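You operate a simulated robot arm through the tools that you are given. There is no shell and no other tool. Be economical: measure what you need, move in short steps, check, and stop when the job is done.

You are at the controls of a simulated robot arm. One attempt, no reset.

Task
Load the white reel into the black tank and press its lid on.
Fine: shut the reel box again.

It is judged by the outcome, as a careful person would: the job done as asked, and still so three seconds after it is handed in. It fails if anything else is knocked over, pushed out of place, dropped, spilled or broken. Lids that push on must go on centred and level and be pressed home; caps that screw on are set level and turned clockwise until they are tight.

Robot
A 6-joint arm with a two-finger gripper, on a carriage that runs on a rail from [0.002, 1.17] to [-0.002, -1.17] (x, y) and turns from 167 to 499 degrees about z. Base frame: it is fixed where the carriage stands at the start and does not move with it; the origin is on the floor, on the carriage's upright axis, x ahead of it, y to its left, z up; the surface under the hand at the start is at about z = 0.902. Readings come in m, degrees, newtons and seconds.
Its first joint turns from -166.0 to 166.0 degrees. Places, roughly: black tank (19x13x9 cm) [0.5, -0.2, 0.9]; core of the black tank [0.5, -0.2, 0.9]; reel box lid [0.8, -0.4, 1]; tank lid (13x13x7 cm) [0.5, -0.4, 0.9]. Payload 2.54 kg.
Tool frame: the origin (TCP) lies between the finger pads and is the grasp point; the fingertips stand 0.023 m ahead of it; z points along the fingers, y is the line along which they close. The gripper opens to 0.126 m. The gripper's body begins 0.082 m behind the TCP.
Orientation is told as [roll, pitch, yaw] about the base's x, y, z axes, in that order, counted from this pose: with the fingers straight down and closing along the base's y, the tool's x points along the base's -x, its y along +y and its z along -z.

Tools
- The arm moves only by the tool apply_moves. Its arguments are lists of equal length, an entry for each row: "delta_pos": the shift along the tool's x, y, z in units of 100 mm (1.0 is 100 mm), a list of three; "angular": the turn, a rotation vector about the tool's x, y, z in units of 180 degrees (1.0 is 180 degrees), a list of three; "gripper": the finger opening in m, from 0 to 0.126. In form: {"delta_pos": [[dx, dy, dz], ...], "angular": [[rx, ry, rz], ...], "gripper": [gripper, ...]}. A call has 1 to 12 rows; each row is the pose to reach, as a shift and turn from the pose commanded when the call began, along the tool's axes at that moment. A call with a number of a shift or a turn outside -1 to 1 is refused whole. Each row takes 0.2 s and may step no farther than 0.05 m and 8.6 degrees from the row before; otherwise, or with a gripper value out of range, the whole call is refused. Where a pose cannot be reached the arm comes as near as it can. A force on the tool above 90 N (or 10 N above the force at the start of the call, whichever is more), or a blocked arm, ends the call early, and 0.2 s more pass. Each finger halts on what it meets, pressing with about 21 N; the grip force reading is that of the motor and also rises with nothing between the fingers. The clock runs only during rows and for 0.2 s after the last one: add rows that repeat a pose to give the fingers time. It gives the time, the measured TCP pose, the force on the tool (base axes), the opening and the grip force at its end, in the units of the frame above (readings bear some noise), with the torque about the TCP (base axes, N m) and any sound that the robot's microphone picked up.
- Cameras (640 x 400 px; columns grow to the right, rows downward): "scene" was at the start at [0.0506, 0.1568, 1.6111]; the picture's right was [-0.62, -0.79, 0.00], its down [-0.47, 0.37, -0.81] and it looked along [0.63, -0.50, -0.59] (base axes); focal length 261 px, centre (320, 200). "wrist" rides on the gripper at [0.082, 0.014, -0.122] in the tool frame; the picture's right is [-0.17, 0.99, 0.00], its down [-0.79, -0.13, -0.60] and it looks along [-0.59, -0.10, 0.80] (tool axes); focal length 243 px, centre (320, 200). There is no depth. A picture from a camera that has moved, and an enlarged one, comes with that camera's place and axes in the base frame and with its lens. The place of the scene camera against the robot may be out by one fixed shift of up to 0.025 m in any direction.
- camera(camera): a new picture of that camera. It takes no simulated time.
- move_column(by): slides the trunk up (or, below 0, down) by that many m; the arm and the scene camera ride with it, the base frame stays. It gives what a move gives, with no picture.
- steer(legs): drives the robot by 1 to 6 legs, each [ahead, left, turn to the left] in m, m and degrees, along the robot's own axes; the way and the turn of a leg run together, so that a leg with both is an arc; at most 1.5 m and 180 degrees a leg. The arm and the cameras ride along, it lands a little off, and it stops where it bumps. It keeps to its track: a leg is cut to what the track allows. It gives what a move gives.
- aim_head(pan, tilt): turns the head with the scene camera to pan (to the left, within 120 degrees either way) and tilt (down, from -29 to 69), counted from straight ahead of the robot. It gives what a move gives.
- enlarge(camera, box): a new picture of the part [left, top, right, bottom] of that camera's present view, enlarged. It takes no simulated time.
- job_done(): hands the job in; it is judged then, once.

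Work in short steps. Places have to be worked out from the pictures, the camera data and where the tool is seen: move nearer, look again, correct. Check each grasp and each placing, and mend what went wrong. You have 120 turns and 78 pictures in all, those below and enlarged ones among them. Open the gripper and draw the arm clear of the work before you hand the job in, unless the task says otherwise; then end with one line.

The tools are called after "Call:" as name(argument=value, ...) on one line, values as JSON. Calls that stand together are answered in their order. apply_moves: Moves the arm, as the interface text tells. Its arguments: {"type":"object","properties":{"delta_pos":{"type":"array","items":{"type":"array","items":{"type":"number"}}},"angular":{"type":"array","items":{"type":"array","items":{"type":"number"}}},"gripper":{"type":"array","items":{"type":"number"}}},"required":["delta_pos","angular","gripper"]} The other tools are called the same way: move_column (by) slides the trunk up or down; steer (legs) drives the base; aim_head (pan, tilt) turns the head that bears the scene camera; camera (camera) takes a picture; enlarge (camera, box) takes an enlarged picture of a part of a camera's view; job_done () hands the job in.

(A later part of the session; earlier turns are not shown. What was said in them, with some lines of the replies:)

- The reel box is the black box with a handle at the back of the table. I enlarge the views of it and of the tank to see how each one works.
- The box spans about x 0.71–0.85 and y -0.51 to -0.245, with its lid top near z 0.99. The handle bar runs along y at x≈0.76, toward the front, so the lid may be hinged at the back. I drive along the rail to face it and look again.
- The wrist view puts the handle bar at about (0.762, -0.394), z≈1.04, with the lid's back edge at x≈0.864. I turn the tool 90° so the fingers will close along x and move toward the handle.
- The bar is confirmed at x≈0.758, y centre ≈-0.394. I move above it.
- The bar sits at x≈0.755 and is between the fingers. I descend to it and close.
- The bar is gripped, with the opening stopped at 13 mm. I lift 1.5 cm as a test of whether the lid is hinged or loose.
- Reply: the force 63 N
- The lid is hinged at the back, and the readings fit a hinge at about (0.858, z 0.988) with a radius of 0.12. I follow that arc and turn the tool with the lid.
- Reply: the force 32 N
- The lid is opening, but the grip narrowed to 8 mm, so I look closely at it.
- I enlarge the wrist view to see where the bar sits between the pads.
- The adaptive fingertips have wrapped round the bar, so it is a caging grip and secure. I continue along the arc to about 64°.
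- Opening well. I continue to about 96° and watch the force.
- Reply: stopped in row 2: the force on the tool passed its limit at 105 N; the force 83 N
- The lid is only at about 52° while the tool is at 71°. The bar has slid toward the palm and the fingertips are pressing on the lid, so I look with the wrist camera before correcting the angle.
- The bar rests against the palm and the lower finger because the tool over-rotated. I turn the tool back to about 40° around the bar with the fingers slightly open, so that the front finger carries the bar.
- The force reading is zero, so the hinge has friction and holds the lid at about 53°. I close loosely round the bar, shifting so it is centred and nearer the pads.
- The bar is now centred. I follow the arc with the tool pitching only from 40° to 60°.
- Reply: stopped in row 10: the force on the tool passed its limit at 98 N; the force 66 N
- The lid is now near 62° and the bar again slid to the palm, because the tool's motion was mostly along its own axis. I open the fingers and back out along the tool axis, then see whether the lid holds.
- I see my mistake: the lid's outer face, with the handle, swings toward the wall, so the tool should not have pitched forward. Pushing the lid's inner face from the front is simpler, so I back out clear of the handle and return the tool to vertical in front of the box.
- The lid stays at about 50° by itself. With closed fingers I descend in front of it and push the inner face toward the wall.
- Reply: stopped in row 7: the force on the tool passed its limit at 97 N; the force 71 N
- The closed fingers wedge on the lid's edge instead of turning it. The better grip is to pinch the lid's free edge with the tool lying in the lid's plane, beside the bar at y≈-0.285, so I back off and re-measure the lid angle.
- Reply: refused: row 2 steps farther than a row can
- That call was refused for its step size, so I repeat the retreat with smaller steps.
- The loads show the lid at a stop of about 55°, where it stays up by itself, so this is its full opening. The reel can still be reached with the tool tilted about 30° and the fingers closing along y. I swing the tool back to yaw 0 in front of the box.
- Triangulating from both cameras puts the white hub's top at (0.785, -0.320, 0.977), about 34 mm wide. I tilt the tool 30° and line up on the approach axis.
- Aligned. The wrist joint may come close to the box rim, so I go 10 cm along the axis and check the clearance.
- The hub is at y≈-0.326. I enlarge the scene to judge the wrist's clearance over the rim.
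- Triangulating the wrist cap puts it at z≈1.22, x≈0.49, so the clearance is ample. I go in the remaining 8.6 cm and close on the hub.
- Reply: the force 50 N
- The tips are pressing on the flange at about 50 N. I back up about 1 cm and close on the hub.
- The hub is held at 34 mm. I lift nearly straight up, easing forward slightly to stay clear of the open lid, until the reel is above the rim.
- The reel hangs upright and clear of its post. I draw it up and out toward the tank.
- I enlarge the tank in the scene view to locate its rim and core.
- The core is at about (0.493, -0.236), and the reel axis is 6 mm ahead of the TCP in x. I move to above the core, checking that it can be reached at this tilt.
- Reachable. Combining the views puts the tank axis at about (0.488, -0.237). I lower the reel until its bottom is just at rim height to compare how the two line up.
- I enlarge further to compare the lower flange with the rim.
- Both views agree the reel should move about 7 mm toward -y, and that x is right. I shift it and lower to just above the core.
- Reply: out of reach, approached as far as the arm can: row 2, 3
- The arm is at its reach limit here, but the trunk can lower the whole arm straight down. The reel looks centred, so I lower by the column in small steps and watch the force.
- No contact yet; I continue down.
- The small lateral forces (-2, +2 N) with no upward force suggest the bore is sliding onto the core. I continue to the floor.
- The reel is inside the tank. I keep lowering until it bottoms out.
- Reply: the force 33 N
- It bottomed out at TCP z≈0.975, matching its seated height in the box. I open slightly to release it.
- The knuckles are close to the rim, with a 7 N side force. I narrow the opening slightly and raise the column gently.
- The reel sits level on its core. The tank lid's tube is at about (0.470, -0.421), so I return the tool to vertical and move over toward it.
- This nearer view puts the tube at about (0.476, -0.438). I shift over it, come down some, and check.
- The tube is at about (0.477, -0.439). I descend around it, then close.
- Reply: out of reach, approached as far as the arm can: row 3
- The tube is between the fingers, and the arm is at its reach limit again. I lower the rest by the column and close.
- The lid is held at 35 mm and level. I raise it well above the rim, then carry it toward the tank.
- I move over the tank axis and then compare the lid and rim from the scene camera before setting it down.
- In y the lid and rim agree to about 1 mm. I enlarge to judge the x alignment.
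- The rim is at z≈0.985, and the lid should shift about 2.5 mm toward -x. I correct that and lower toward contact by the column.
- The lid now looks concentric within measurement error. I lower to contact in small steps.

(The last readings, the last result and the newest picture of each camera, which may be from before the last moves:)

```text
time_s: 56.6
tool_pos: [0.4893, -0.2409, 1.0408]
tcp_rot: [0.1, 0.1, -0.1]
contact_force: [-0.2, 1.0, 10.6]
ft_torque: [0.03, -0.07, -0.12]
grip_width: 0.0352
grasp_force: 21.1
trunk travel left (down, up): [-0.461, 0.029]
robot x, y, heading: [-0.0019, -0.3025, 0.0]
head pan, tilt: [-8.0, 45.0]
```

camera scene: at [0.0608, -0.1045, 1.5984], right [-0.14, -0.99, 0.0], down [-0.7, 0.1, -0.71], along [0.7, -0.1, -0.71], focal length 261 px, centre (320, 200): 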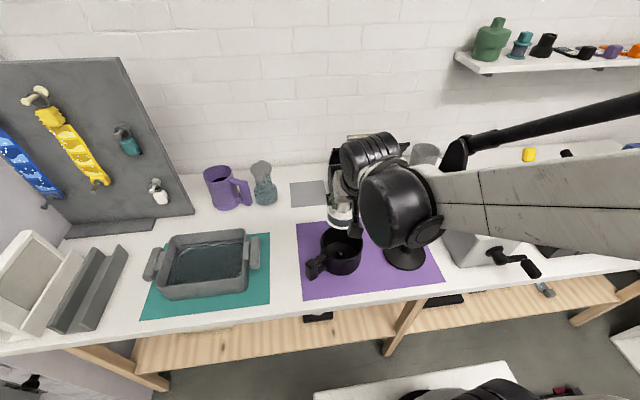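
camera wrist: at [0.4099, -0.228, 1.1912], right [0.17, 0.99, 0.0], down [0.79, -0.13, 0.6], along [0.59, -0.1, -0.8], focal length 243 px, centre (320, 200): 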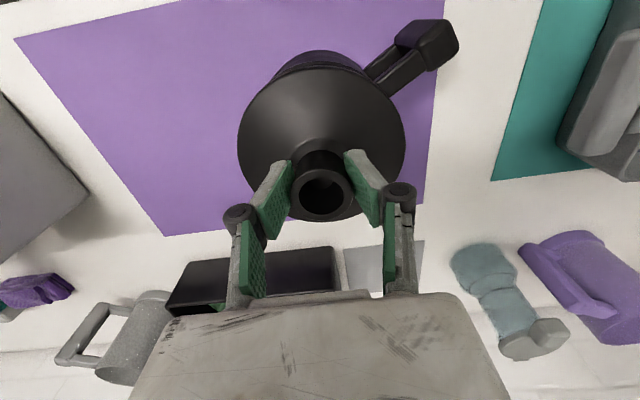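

The force dropped as it went deeper, so the plug has entered. I continue pressing.

Call:
move_column(by=-0.005)

Call:
move_column(by=-0.004)

Call:
enlarge(camera="scene", box=[315, 230, 385, 290])

```text
time_s: 57.2
tool_pos: [0.4885, -0.2415, 1.035]
tcp_rot: [0.1, 0.2, 0.0]
contact_force: [-3.3, -0.2, 0.2]
ft_torque: [0.01, 0.12, 0.0]
grip_width: 0.0352
grasp_force: 20.7
trunk travel left (down, up): [-0.456, 0.034]
robot x, y, heading: [-0.0014, -0.3038, -0.2]
head pan, tilt: [-8.0, 45.0]
```

```text
time_s: 57.7
tool_pos: [0.4898, -0.2428, 1.0329]
tcp_rot: [0.1, 0.1, 0.0]
contact_force: [-2.1, 0.5, 10.7]
ft_torque: [0.01, -0.07, -0.1]
grip_width: 0.0354
grasp_force: 20.6
trunk travel left (down, up): [-0.452, 0.038]
robot x, y, heading: [0.0004, -0.3079, 0.1]
head pan, tilt: [-8.0, 45.0]
```

```text
6.67 times, centred on (350, 260) of scene
camera zoom: at [0.0608, -0.1045, 1.6253], right [-0.14, -0.99, 0.0], down [-0.7, 0.1, -0.71], along [0.7, -0.1, -0.71], focal length 1742 px, centre (120, -200)
```

zoom: 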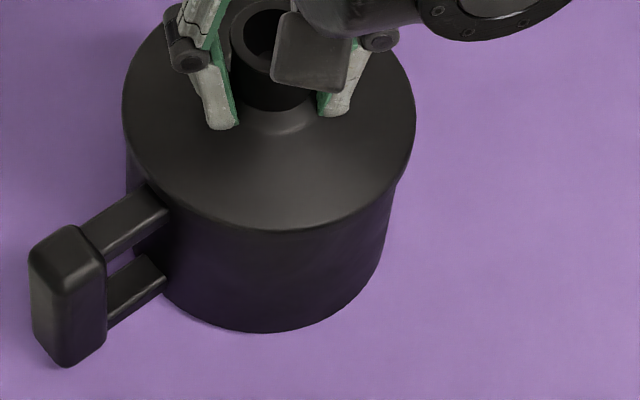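

The lid is going on level. I press further while watching the force.

Call:
move_column(by=-0.004)

Call:
move_column(by=-0.003)

Call:
move_column(by=-0.003)

```text
time_s: 58.2
tool_pos: [0.4884, -0.2418, 1.0267]
tcp_rot: [0.1, 0.1, 0.0]
contact_force: [1.0, -0.1, 24.7]
ft_torque: [0.02, -0.14, -0.01]
grip_width: 0.0352
grasp_force: 21.0
trunk travel left (down, up): [-0.448, 0.042]
robot x, y, heading: [0.0013, -0.3084, 0.2]
head pan, tilt: [-8.0, 45.0]
```

```text
time_s: 58.8
tool_pos: [0.489, -0.2418, 1.0267]
tcp_rot: [0.1, 0.0, 0.0]
contact_force: [12.9, 1.4, 74.8]
ft_torque: [0.15, -0.3, -0.24]
grip_width: 0.041
grasp_force: 20.6
trunk travel left (down, up): [-0.445, 0.045]
robot x, y, heading: [-0.0013, -0.3037, 0.0]
head pan, tilt: [-8.0, 45.0]
```

```text
time_s: 59.3
tool_pos: [0.4881, -0.2405, 1.0227]
tcp_rot: [0.2, 0.1, 0.0]
contact_force: [10.2, 2.9, 56.5]
ft_torque: [0.16, -0.03, -0.15]
grip_width: 0.0621
grasp_force: 20.9
trunk travel left (down, up): [-0.442, 0.048]
robot x, y, heading: [-0.001, -0.3051, -0.0]
head pan, tilt: [-8.0, 45.0]
```

The fingers are now sliding on the cone. I let go, rise, and inspect the seating.

Call:
apply_moves(delta_pos=[[0, 0, 0], [0, 0, 0], [0, 0, -0.2], [0, 0, -0.6], [0, 0, -0.8]], angular=[[0, 0, 0], [0, 0, 0], [0, 0, 0], [0, 0, 0], [0, 0, 0]], gripper=[0.07, 0.08, 0.08, 0.05, 0.018])

Call:
enlarge(camera="scene", box=[315, 230, 385, 290])

Call:
camera(camera="wrist")

```text
time_s: 60.5
tool_pos: [0.4884, -0.2414, 1.1044]
tcp_rot: [0.1, 0.0, 0.0]
contact_force: [0.1, 0.4, 0.1]
ft_torque: [0.01, -0.03, 0.0]
grip_width: 0.0182
grasp_force: 0.0
trunk travel left (down, up): [-0.442, 0.048]
robot x, y, heading: [0.0006, -0.3031, 0.2]
head pan, tilt: [-8.0, 45.0]
```

```text
6.67 times, centred on (350, 260) of scene
camera zoom: at [0.0608, -0.1045, 1.6153], right [-0.14, -0.99, 0.0], down [-0.7, 0.1, -0.71], along [0.7, -0.1, -0.71], focal length 1742 px, centre (120, -200)
```

zoom: 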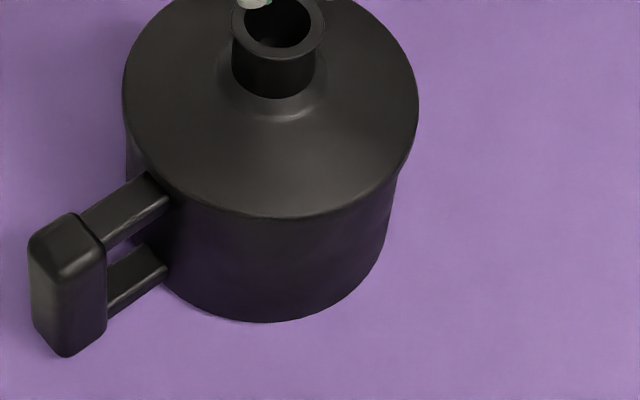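

```text
9 pictures are left
camera wrist: at [0.4066, -0.2289, 1.2256], right [0.17, 0.99, 0.0], down [0.79, -0.13, 0.6], along [0.59, -0.1, -0.8], focal length 243 px, centre (320, 200)
```

wrist: 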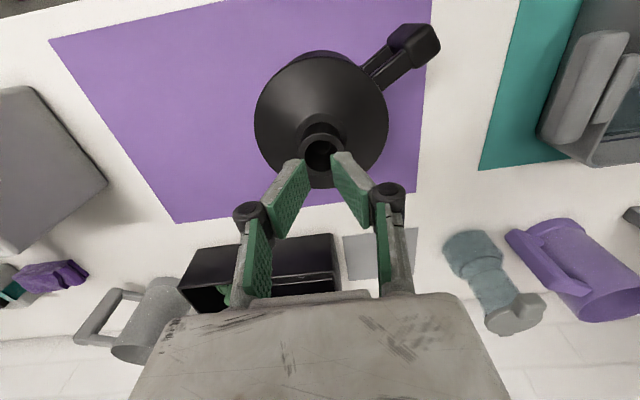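

The lid is on and level. I press once more on the tube's top with the nearly closed fingertips to be sure it is home.

Call:
apply_moves(delta_pos=[[0, 0, 0.2], [0, 0, 0.38]], angular=[[0, 0, 0], [0, 0, 0]], gripper=[0.016, 0.016])

Call:
move_column(by=-0.006)

Call:
move_column(by=-0.004)

```text
time_s: 61.1
tool_pos: [0.4867, -0.2408, 1.065]
tcp_rot: [0.1, 0.1, 0.0]
contact_force: [-6.0, -2.4, 14.6]
ft_torque: [0.04, 0.08, 0.0]
grip_width: 0.0153
grasp_force: 0.1
trunk travel left (down, up): [-0.442, 0.048]
robot x, y, heading: [0.0004, -0.3041, 0.3]
head pan, tilt: [-8.0, 45.0]
```

```text
time_s: 61.6
tool_pos: [0.4877, -0.2401, 1.0594]
tcp_rot: [0.1, 0.1, 0.0]
contact_force: [3.6, 0.2, 36.3]
ft_torque: [-0.02, -0.09, 0.02]
grip_width: 0.0349
grasp_force: 20.7
trunk travel left (down, up): [-0.436, 0.054]
robot x, y, heading: [-0.0016, -0.3065, -0.0]
head pan, tilt: [-8.0, 45.0]
```

```text
time_s: 62.1
tool_pos: [0.488, -0.2396, 1.054]
tcp_rot: [0.1, 0.1, 0.0]
contact_force: [1.4, 0.6, 27.8]
ft_torque: [0.02, -0.08, 0.01]
grip_width: 0.0474
grasp_force: 21.0
trunk travel left (down, up): [-0.432, 0.058]
robot x, y, heading: [-0.0043, -0.3023, 0.0]
head pan, tilt: [-8.0, 45.0]
```

The tips spread over the tube instead of pressing. Fully closed, the fingers make a wedge that centres in the tube mouth, so I rise, close fully and press with that.

Call:
apply_moves(delta_pos=[[0, 0, 0], [0, 0, -0.3], [0, 0, -0.5], [0, 0, -0.5], [0, 0, -0.5]], angular=[[0, 0, 0], [0, 0, 0], [0, 0, 0], [0, 0, 0], [0, 0, 0]], gripper=[0.055, 0.05, 0.02, 0, 0])

Call:
apply_moves(delta_pos=[[0, 0, 0.2], [0, 0, 0.4], [0, 0, 0.45], [0, 0, 0.5], [0, 0, 0.55], [0, 0, 0.6]], angular=[[0, 0, 0], [0, 0, 0], [0, 0, 0], [0, 0, 0], [0, 0, 0], [0, 0, 0]], gripper=[0, 0, 0, 0, 0, 0])

```text
time_s: 63.4
tool_pos: [0.4911, -0.2414, 1.1037]
tcp_rot: [0.1, 0.1, 0.1]
contact_force: [0.1, 0.4, -0.3]
ft_torque: [-0.01, 0.03, 0.01]
grip_width: 0.0
grasp_force: 21.0
trunk travel left (down, up): [-0.432, 0.058]
robot x, y, heading: [-0.0039, -0.3077, 0.1]
head pan, tilt: [-8.0, 45.0]
```

```text
time_s: 64.1
tool_pos: [0.4891, -0.2399, 1.0643]
tcp_rot: [0.2, -0.1, 0.0]
contact_force: [-3.5, 0.2, 58.6]
ft_torque: [-0.01, 0.06, -0.03]
grip_width: 0.0136
grasp_force: 21.4
trunk travel left (down, up): [-0.432, 0.058]
robot x, y, heading: [-0.0017, -0.3027, 0.3]
head pan, tilt: [-8.0, 45.0]
stopped in row 3: the force on the tool passed its limit at 93 N (the readings are from after the stop); the commanded pose is now the measured one
```

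I pressed with over 90 N straight down. I rise and inspect the seam closely.

Call:
apply_moves(delta_pos=[[0, 0, -0.4], [0, 0, -0.8], [0, 0, -1.0]], angular=[[0, 0, 0], [0, 0, 0], [0, 0, 0]], gripper=[0, 0, 0])

Call:
enlarge(camera="scene", box=[328, 225, 382, 285])

```text
time_s: 64.9
tool_pos: [0.4917, -0.2424, 1.1618]
tcp_rot: [0.2, 0.0, 0.0]
contact_force: [0.4, -0.1, 0.1]
ft_torque: [0.02, 0.01, 0.03]
grip_width: 0.0
grasp_force: 21.5
trunk travel left (down, up): [-0.432, 0.058]
robot x, y, heading: [0.0008, -0.303, 0.0]
head pan, tilt: [-8.0, 45.0]
```

```text
6.67 times, centred on (355, 255) of scene
camera zoom: at [0.0617, -0.1044, 1.6052], right [-0.14, -0.99, 0.0], down [-0.7, 0.1, -0.71], along [0.7, -0.1, -0.71], focal length 1742 px, centre (87, -167)
```

zoom: 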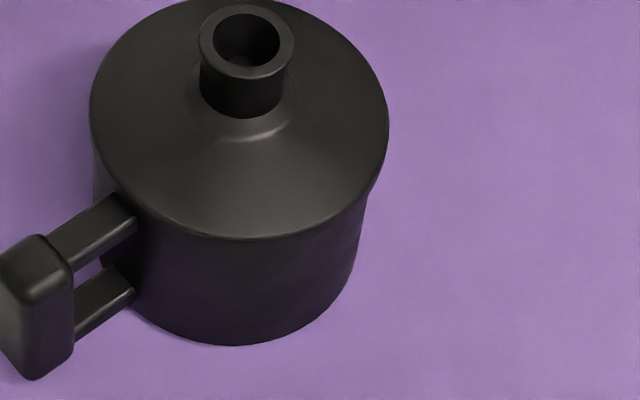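

The lid is level, concentric and flush, so the tank is done. Now the reel box: I'll push its lid down from outside with closed fingers near the end of the lid at y≈-0.275, beside the bar, and I move there high.

Call:
apply_moves(delta_pos=[[-0.3, -0.1, -0.2], [-0.6, -0.2, -0.4], [-1.0, -0.33, -0.4]], angular=[[0, 0, 0], [0, 0, 0], [0, 0, 0]], gripper=[0, 0, 0])

Call:
apply_moves(delta_pos=[[-0.4, 0, 0], [-0.8, 0, 0], [-1.0, 0, 0]], angular=[[0, 0, 0], [0, 0, 0], [0, 0, 0]], gripper=[0, 0, 0])

Call:
apply_moves(delta_pos=[[-0.4, 0, 0], [-0.8, 0, 0], [-0.99, 0, 0]], angular=[[0, 0, 0], [0, 0, 0], [0, 0, 0]], gripper=[0, 0, 0])

Call:
enlarge(camera="scene", box=[300, 100, 440, 220])

Call:
camera(camera="wrist")

```text
time_s: 65.7
tool_pos: [0.5897, -0.2725, 1.2022]
tcp_rot: [0.2, -0.1, 0.1]
contact_force: [-0.4, 1.2, 0.4]
ft_torque: [0.0, -0.01, 0.01]
grip_width: 0.0
grasp_force: 20.7
trunk travel left (down, up): [-0.432, 0.058]
robot x, y, heading: [-0.0018, -0.3052, 0.0]
head pan, tilt: [-8.0, 45.0]
```

```text
time_s: 66.5
tool_pos: [0.6905, -0.2733, 1.203]
tcp_rot: [0.2, -0.1, -0.1]
contact_force: [0.5, 0.1, 0.1]
ft_torque: [-0.01, 0.03, 0.01]
grip_width: 0.0001
grasp_force: 21.4
trunk travel left (down, up): [-0.432, 0.058]
robot x, y, heading: [0.0017, -0.3056, 0.3]
head pan, tilt: [-8.0, 45.0]
```

```text
time_s: 67.3
tool_pos: [0.7907, -0.2729, 1.2014]
tcp_rot: [0.3, 0.1, 0.0]
contact_force: [0.3, 0.2, 0.0]
ft_torque: [0.02, -0.01, 0.0]
grip_width: 0.0
grasp_force: 21.5
trunk travel left (down, up): [-0.432, 0.058]
robot x, y, heading: [-0.0017, -0.3066, -0.0]
head pan, tilt: [-8.0, 45.0]
```

```text
3.33 times, centred on (370, 160) of scene
camera zoom: at [0.0614, -0.1044, 1.6053], right [-0.14, -0.99, 0.0], down [-0.7, 0.1, -0.71], along [0.7, -0.1, -0.71], focal length 871 px, centre (153, 333)
```

zoom: 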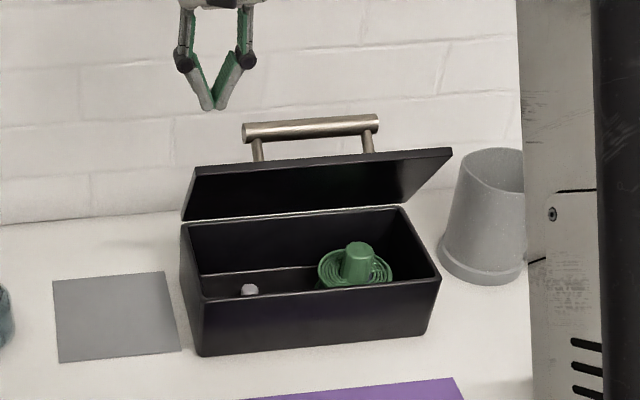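

```text
6 pictures are left
camera wrist: at [0.7082, -0.2597, 1.3242], right [0.17, 0.99, 0.0], down [0.79, -0.13, 0.6], along [0.59, -0.1, -0.8], focal length 243 px, centre (320, 200)
```

wrist: 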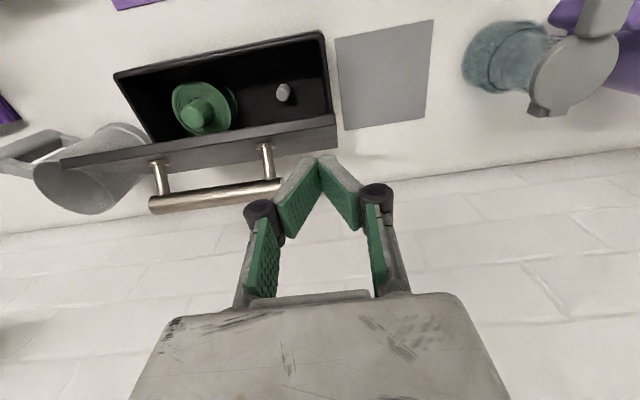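

The bar would foul the knuckles at this yaw as the lid swings, so I turn the tool 90° to keep it narrow along y, then shift slightly to y≈-0.284.

Call:
apply_moves(delta_pos=[[0, 0, 0], [0, 0, 0], [0, 0, 0], [0, 0, 0], [0, 0, 0], [0, -0.05, 0], [0, -0.1, 0], [0, -0.11, 0], [0, -0.11, 0], [0, -0.11, 0], [0, -0.11, 0]], angular=[[0, 0, 0.0455], [0, 0, 0.091], [0, 0, 0.1365], [0, 0, 0.182], [0, 0, 0.2275], [0, 0, 0.273], [0, 0, 0.3185], [0, 0, 0.364], [0, 0, 0.4095], [0, 0, 0.455], [0, 0, 0.5]], gripper=[0, 0, 0, 0, 0, 0, 0, 0, 0, 0, 0])

Call:
apply_moves(delta_pos=[[0, 0, 0.3], [0, 0, 0.6], [0, 0, 0.75], [0, 0, 0.85], [0, 0, 0.95], [0, 0, 1.0]], angular=[[0, 0, 0], [0, 0, 0], [0, 0, 0], [0, 0, 0], [0, 0, 0], [0, 0, 0]], gripper=[0, 0, 0, 0, 0, 0])

```text
time_s: 69.7
tool_pos: [0.7901, -0.2844, 1.2021]
tcp_rot: [-0.1, 0.2, -90.1]
contact_force: [0.4, 0.4, -0.8]
ft_torque: [0.0, 0.01, -0.01]
grip_width: 0.0
grasp_force: 20.9
trunk travel left (down, up): [-0.432, 0.058]
robot x, y, heading: [-0.0009, -0.3003, 0.1]
head pan, tilt: [-8.0, 45.0]
```

```text
time_s: 71.1
tool_pos: [0.791, -0.2844, 1.1024]
tcp_rot: [0.1, 0.2, -90.0]
contact_force: [0.5, 0.6, 0.5]
ft_torque: [0.04, -0.03, 0.01]
grip_width: 0.0
grasp_force: 21.6
trunk travel left (down, up): [-0.432, 0.058]
robot x, y, heading: [0.0022, -0.3039, 0.2]
head pan, tilt: [-8.0, 45.0]
```

There is no notable force yet with the tip at z≈1.08. I check the contact.

Call:
enlarge(camera="scene", box=[300, 100, 440, 220])

```text
3.33 times, centred on (370, 160) of scene
camera zoom: at [0.0611, -0.1044, 1.6053], right [-0.14, -0.99, 0.0], down [-0.7, 0.1, -0.71], along [0.7, -0.1, -0.71], focal length 871 px, centre (153, 333)
```

zoom: 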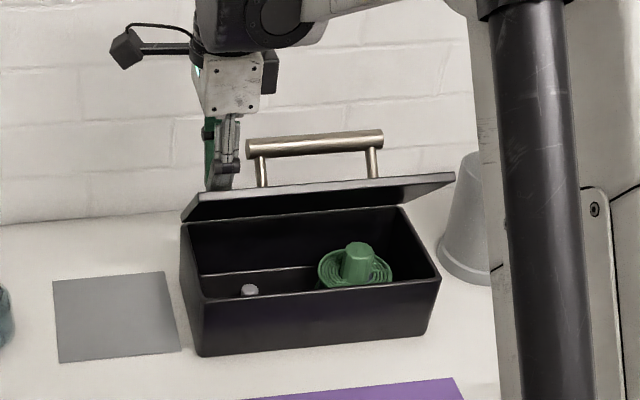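

The lid is swinging shut smoothly under the finger. I continue down until closed.

Call:
apply_moves(delta_pos=[[0, 0, 0.15], [0, 0, 0.3], [0, 0, 0.45], [0, 0, 0.6], [0, 0, 0.7], [0, 0, 0.78], [0, 0, 0.84], [0, 0, 0.9]], angular=[[0, 0, 0], [0, 0, 0], [0, 0, 0], [0, 0, 0], [0, 0, 0], [0, 0, 0], [0, 0, 0], [0, 0, 0]], gripper=[0, 0, 0, 0, 0, 0, 0, 0])

Call:
enlarge(camera="scene", box=[300, 100, 440, 220])

```text
time_s: 72.9
tool_pos: [0.7903, -0.2832, 1.0224]
tcp_rot: [0.5, 0.2, -89.8]
contact_force: [-3.0, 0.3, 47.3]
ft_torque: [-0.09, 0.09, -0.01]
grip_width: 0.0059
grasp_force: 28.6
trunk travel left (down, up): [-0.432, 0.058]
robot x, y, heading: [-0.0024, -0.3055, 0.2]
head pan, tilt: [-8.0, 45.0]
stopped in row 8: the force on the tool passed its limit at 103 N (the readings are from after the stop); the commanded pose is now the measured one
```

```text
3.33 times, centred on (370, 160) of scene
camera zoom: at [0.057, -0.1044, 1.6057], right [-0.14, -0.99, 0.0], down [-0.7, 0.1, -0.71], along [0.7, -0.1, -0.7], focal length 871 px, centre (153, 333)
```

zoom: 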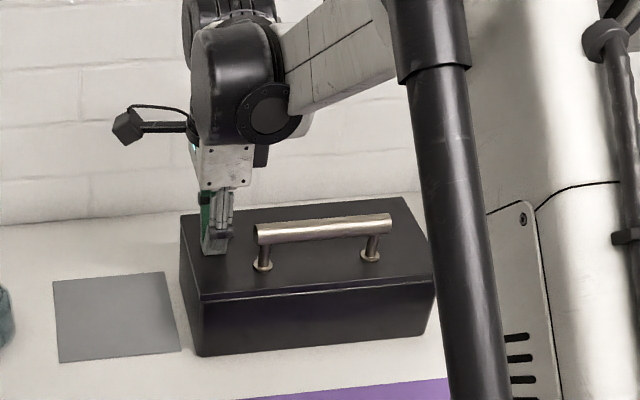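

The box lid is fully shut. I raise the arm straight up and draw it back clear, opening the gripper once it is above everything.

Call:
apply_moves(delta_pos=[[0, 0, -0.4], [0, 0, -0.8], [0, 0, -1.0]], angular=[[0, 0, 0], [0, 0, 0], [0, 0, 0]], gripper=[0, 0, 0])

Call:
apply_moves(delta_pos=[[0, -0.2, -0.4], [0, -0.5, -0.8], [0, -0.8, -1.0], [0, -1.0, -1.0]], angular=[[0, 0, 0], [0, 0, 0], [0, 0, 0], [0, 0, 0]], gripper=[0.02, 0.05, 0.08, 0.1])

Call:
camera(camera="scene")

Call:
enlarge(camera="scene", box=[290, 150, 450, 300])

```text
time_s: 73.7
tool_pos: [0.7945, -0.2844, 1.1149]
tcp_rot: [0.4, 0.3, -89.8]
contact_force: [-0.7, -0.7, 0.0]
ft_torque: [-0.02, 0.02, 0.0]
grip_width: 0.0
grasp_force: 28.3
trunk travel left (down, up): [-0.432, 0.058]
robot x, y, heading: [-0.0039, -0.3016, 0.2]
head pan, tilt: [-8.0, 45.0]
```

```text
time_s: 74.7
tool_pos: [0.6907, -0.283, 1.2168]
tcp_rot: [0.4, 0.2, -89.9]
contact_force: [-0.3, 0.1, 0.9]
ft_torque: [0.02, -0.04, -0.01]
grip_width: 0.0998
grasp_force: 0.0
trunk travel left (down, up): [-0.432, 0.058]
robot x, y, heading: [-0.0008, -0.3043, 0.3]
head pan, tilt: [-8.0, 45.0]
```

```text
3 pictures are left
camera scene: at [0.061, -0.1044, 1.6053], right [-0.14, -0.99, 0.0], down [-0.7, 0.1, -0.71], along [0.7, -0.1, -0.71], focal length 261 px, centre (320, 200)
```

scene: 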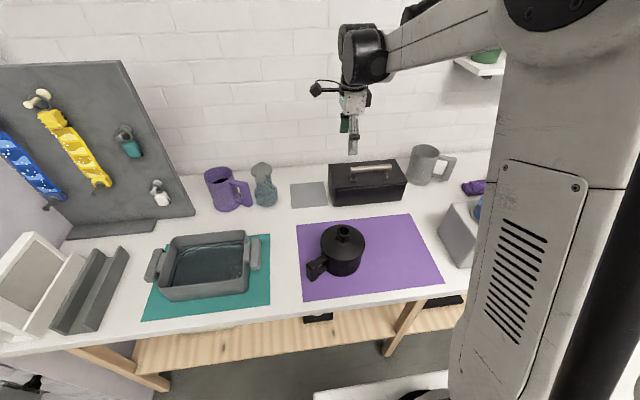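

```text
2.67 times, centred on (370, 225) of scene
camera zoom: at [0.061, -0.1044, 1.6053], right [-0.14, -0.99, 0.0], down [-0.7, 0.1, -0.71], along [0.7, -0.1, -0.71], focal length 697 px, centre (187, 133)
```

zoom: 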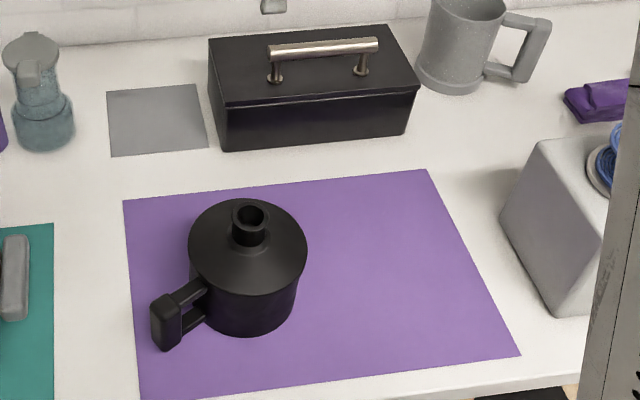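

The last view shows the tank lidded level and centred, the reel box shut, everything else where it was, and the arm clear with the gripper open. I hand in the job.

Call:
job_done()

```text
The job is handed in.
```

The white reel is on the core in the black tank, the tank lid is on level and pressed down with over 90 N, and the reel box is shut again. I judged the lid fully home from the picture and the force readings, as there was no click to confirm it.
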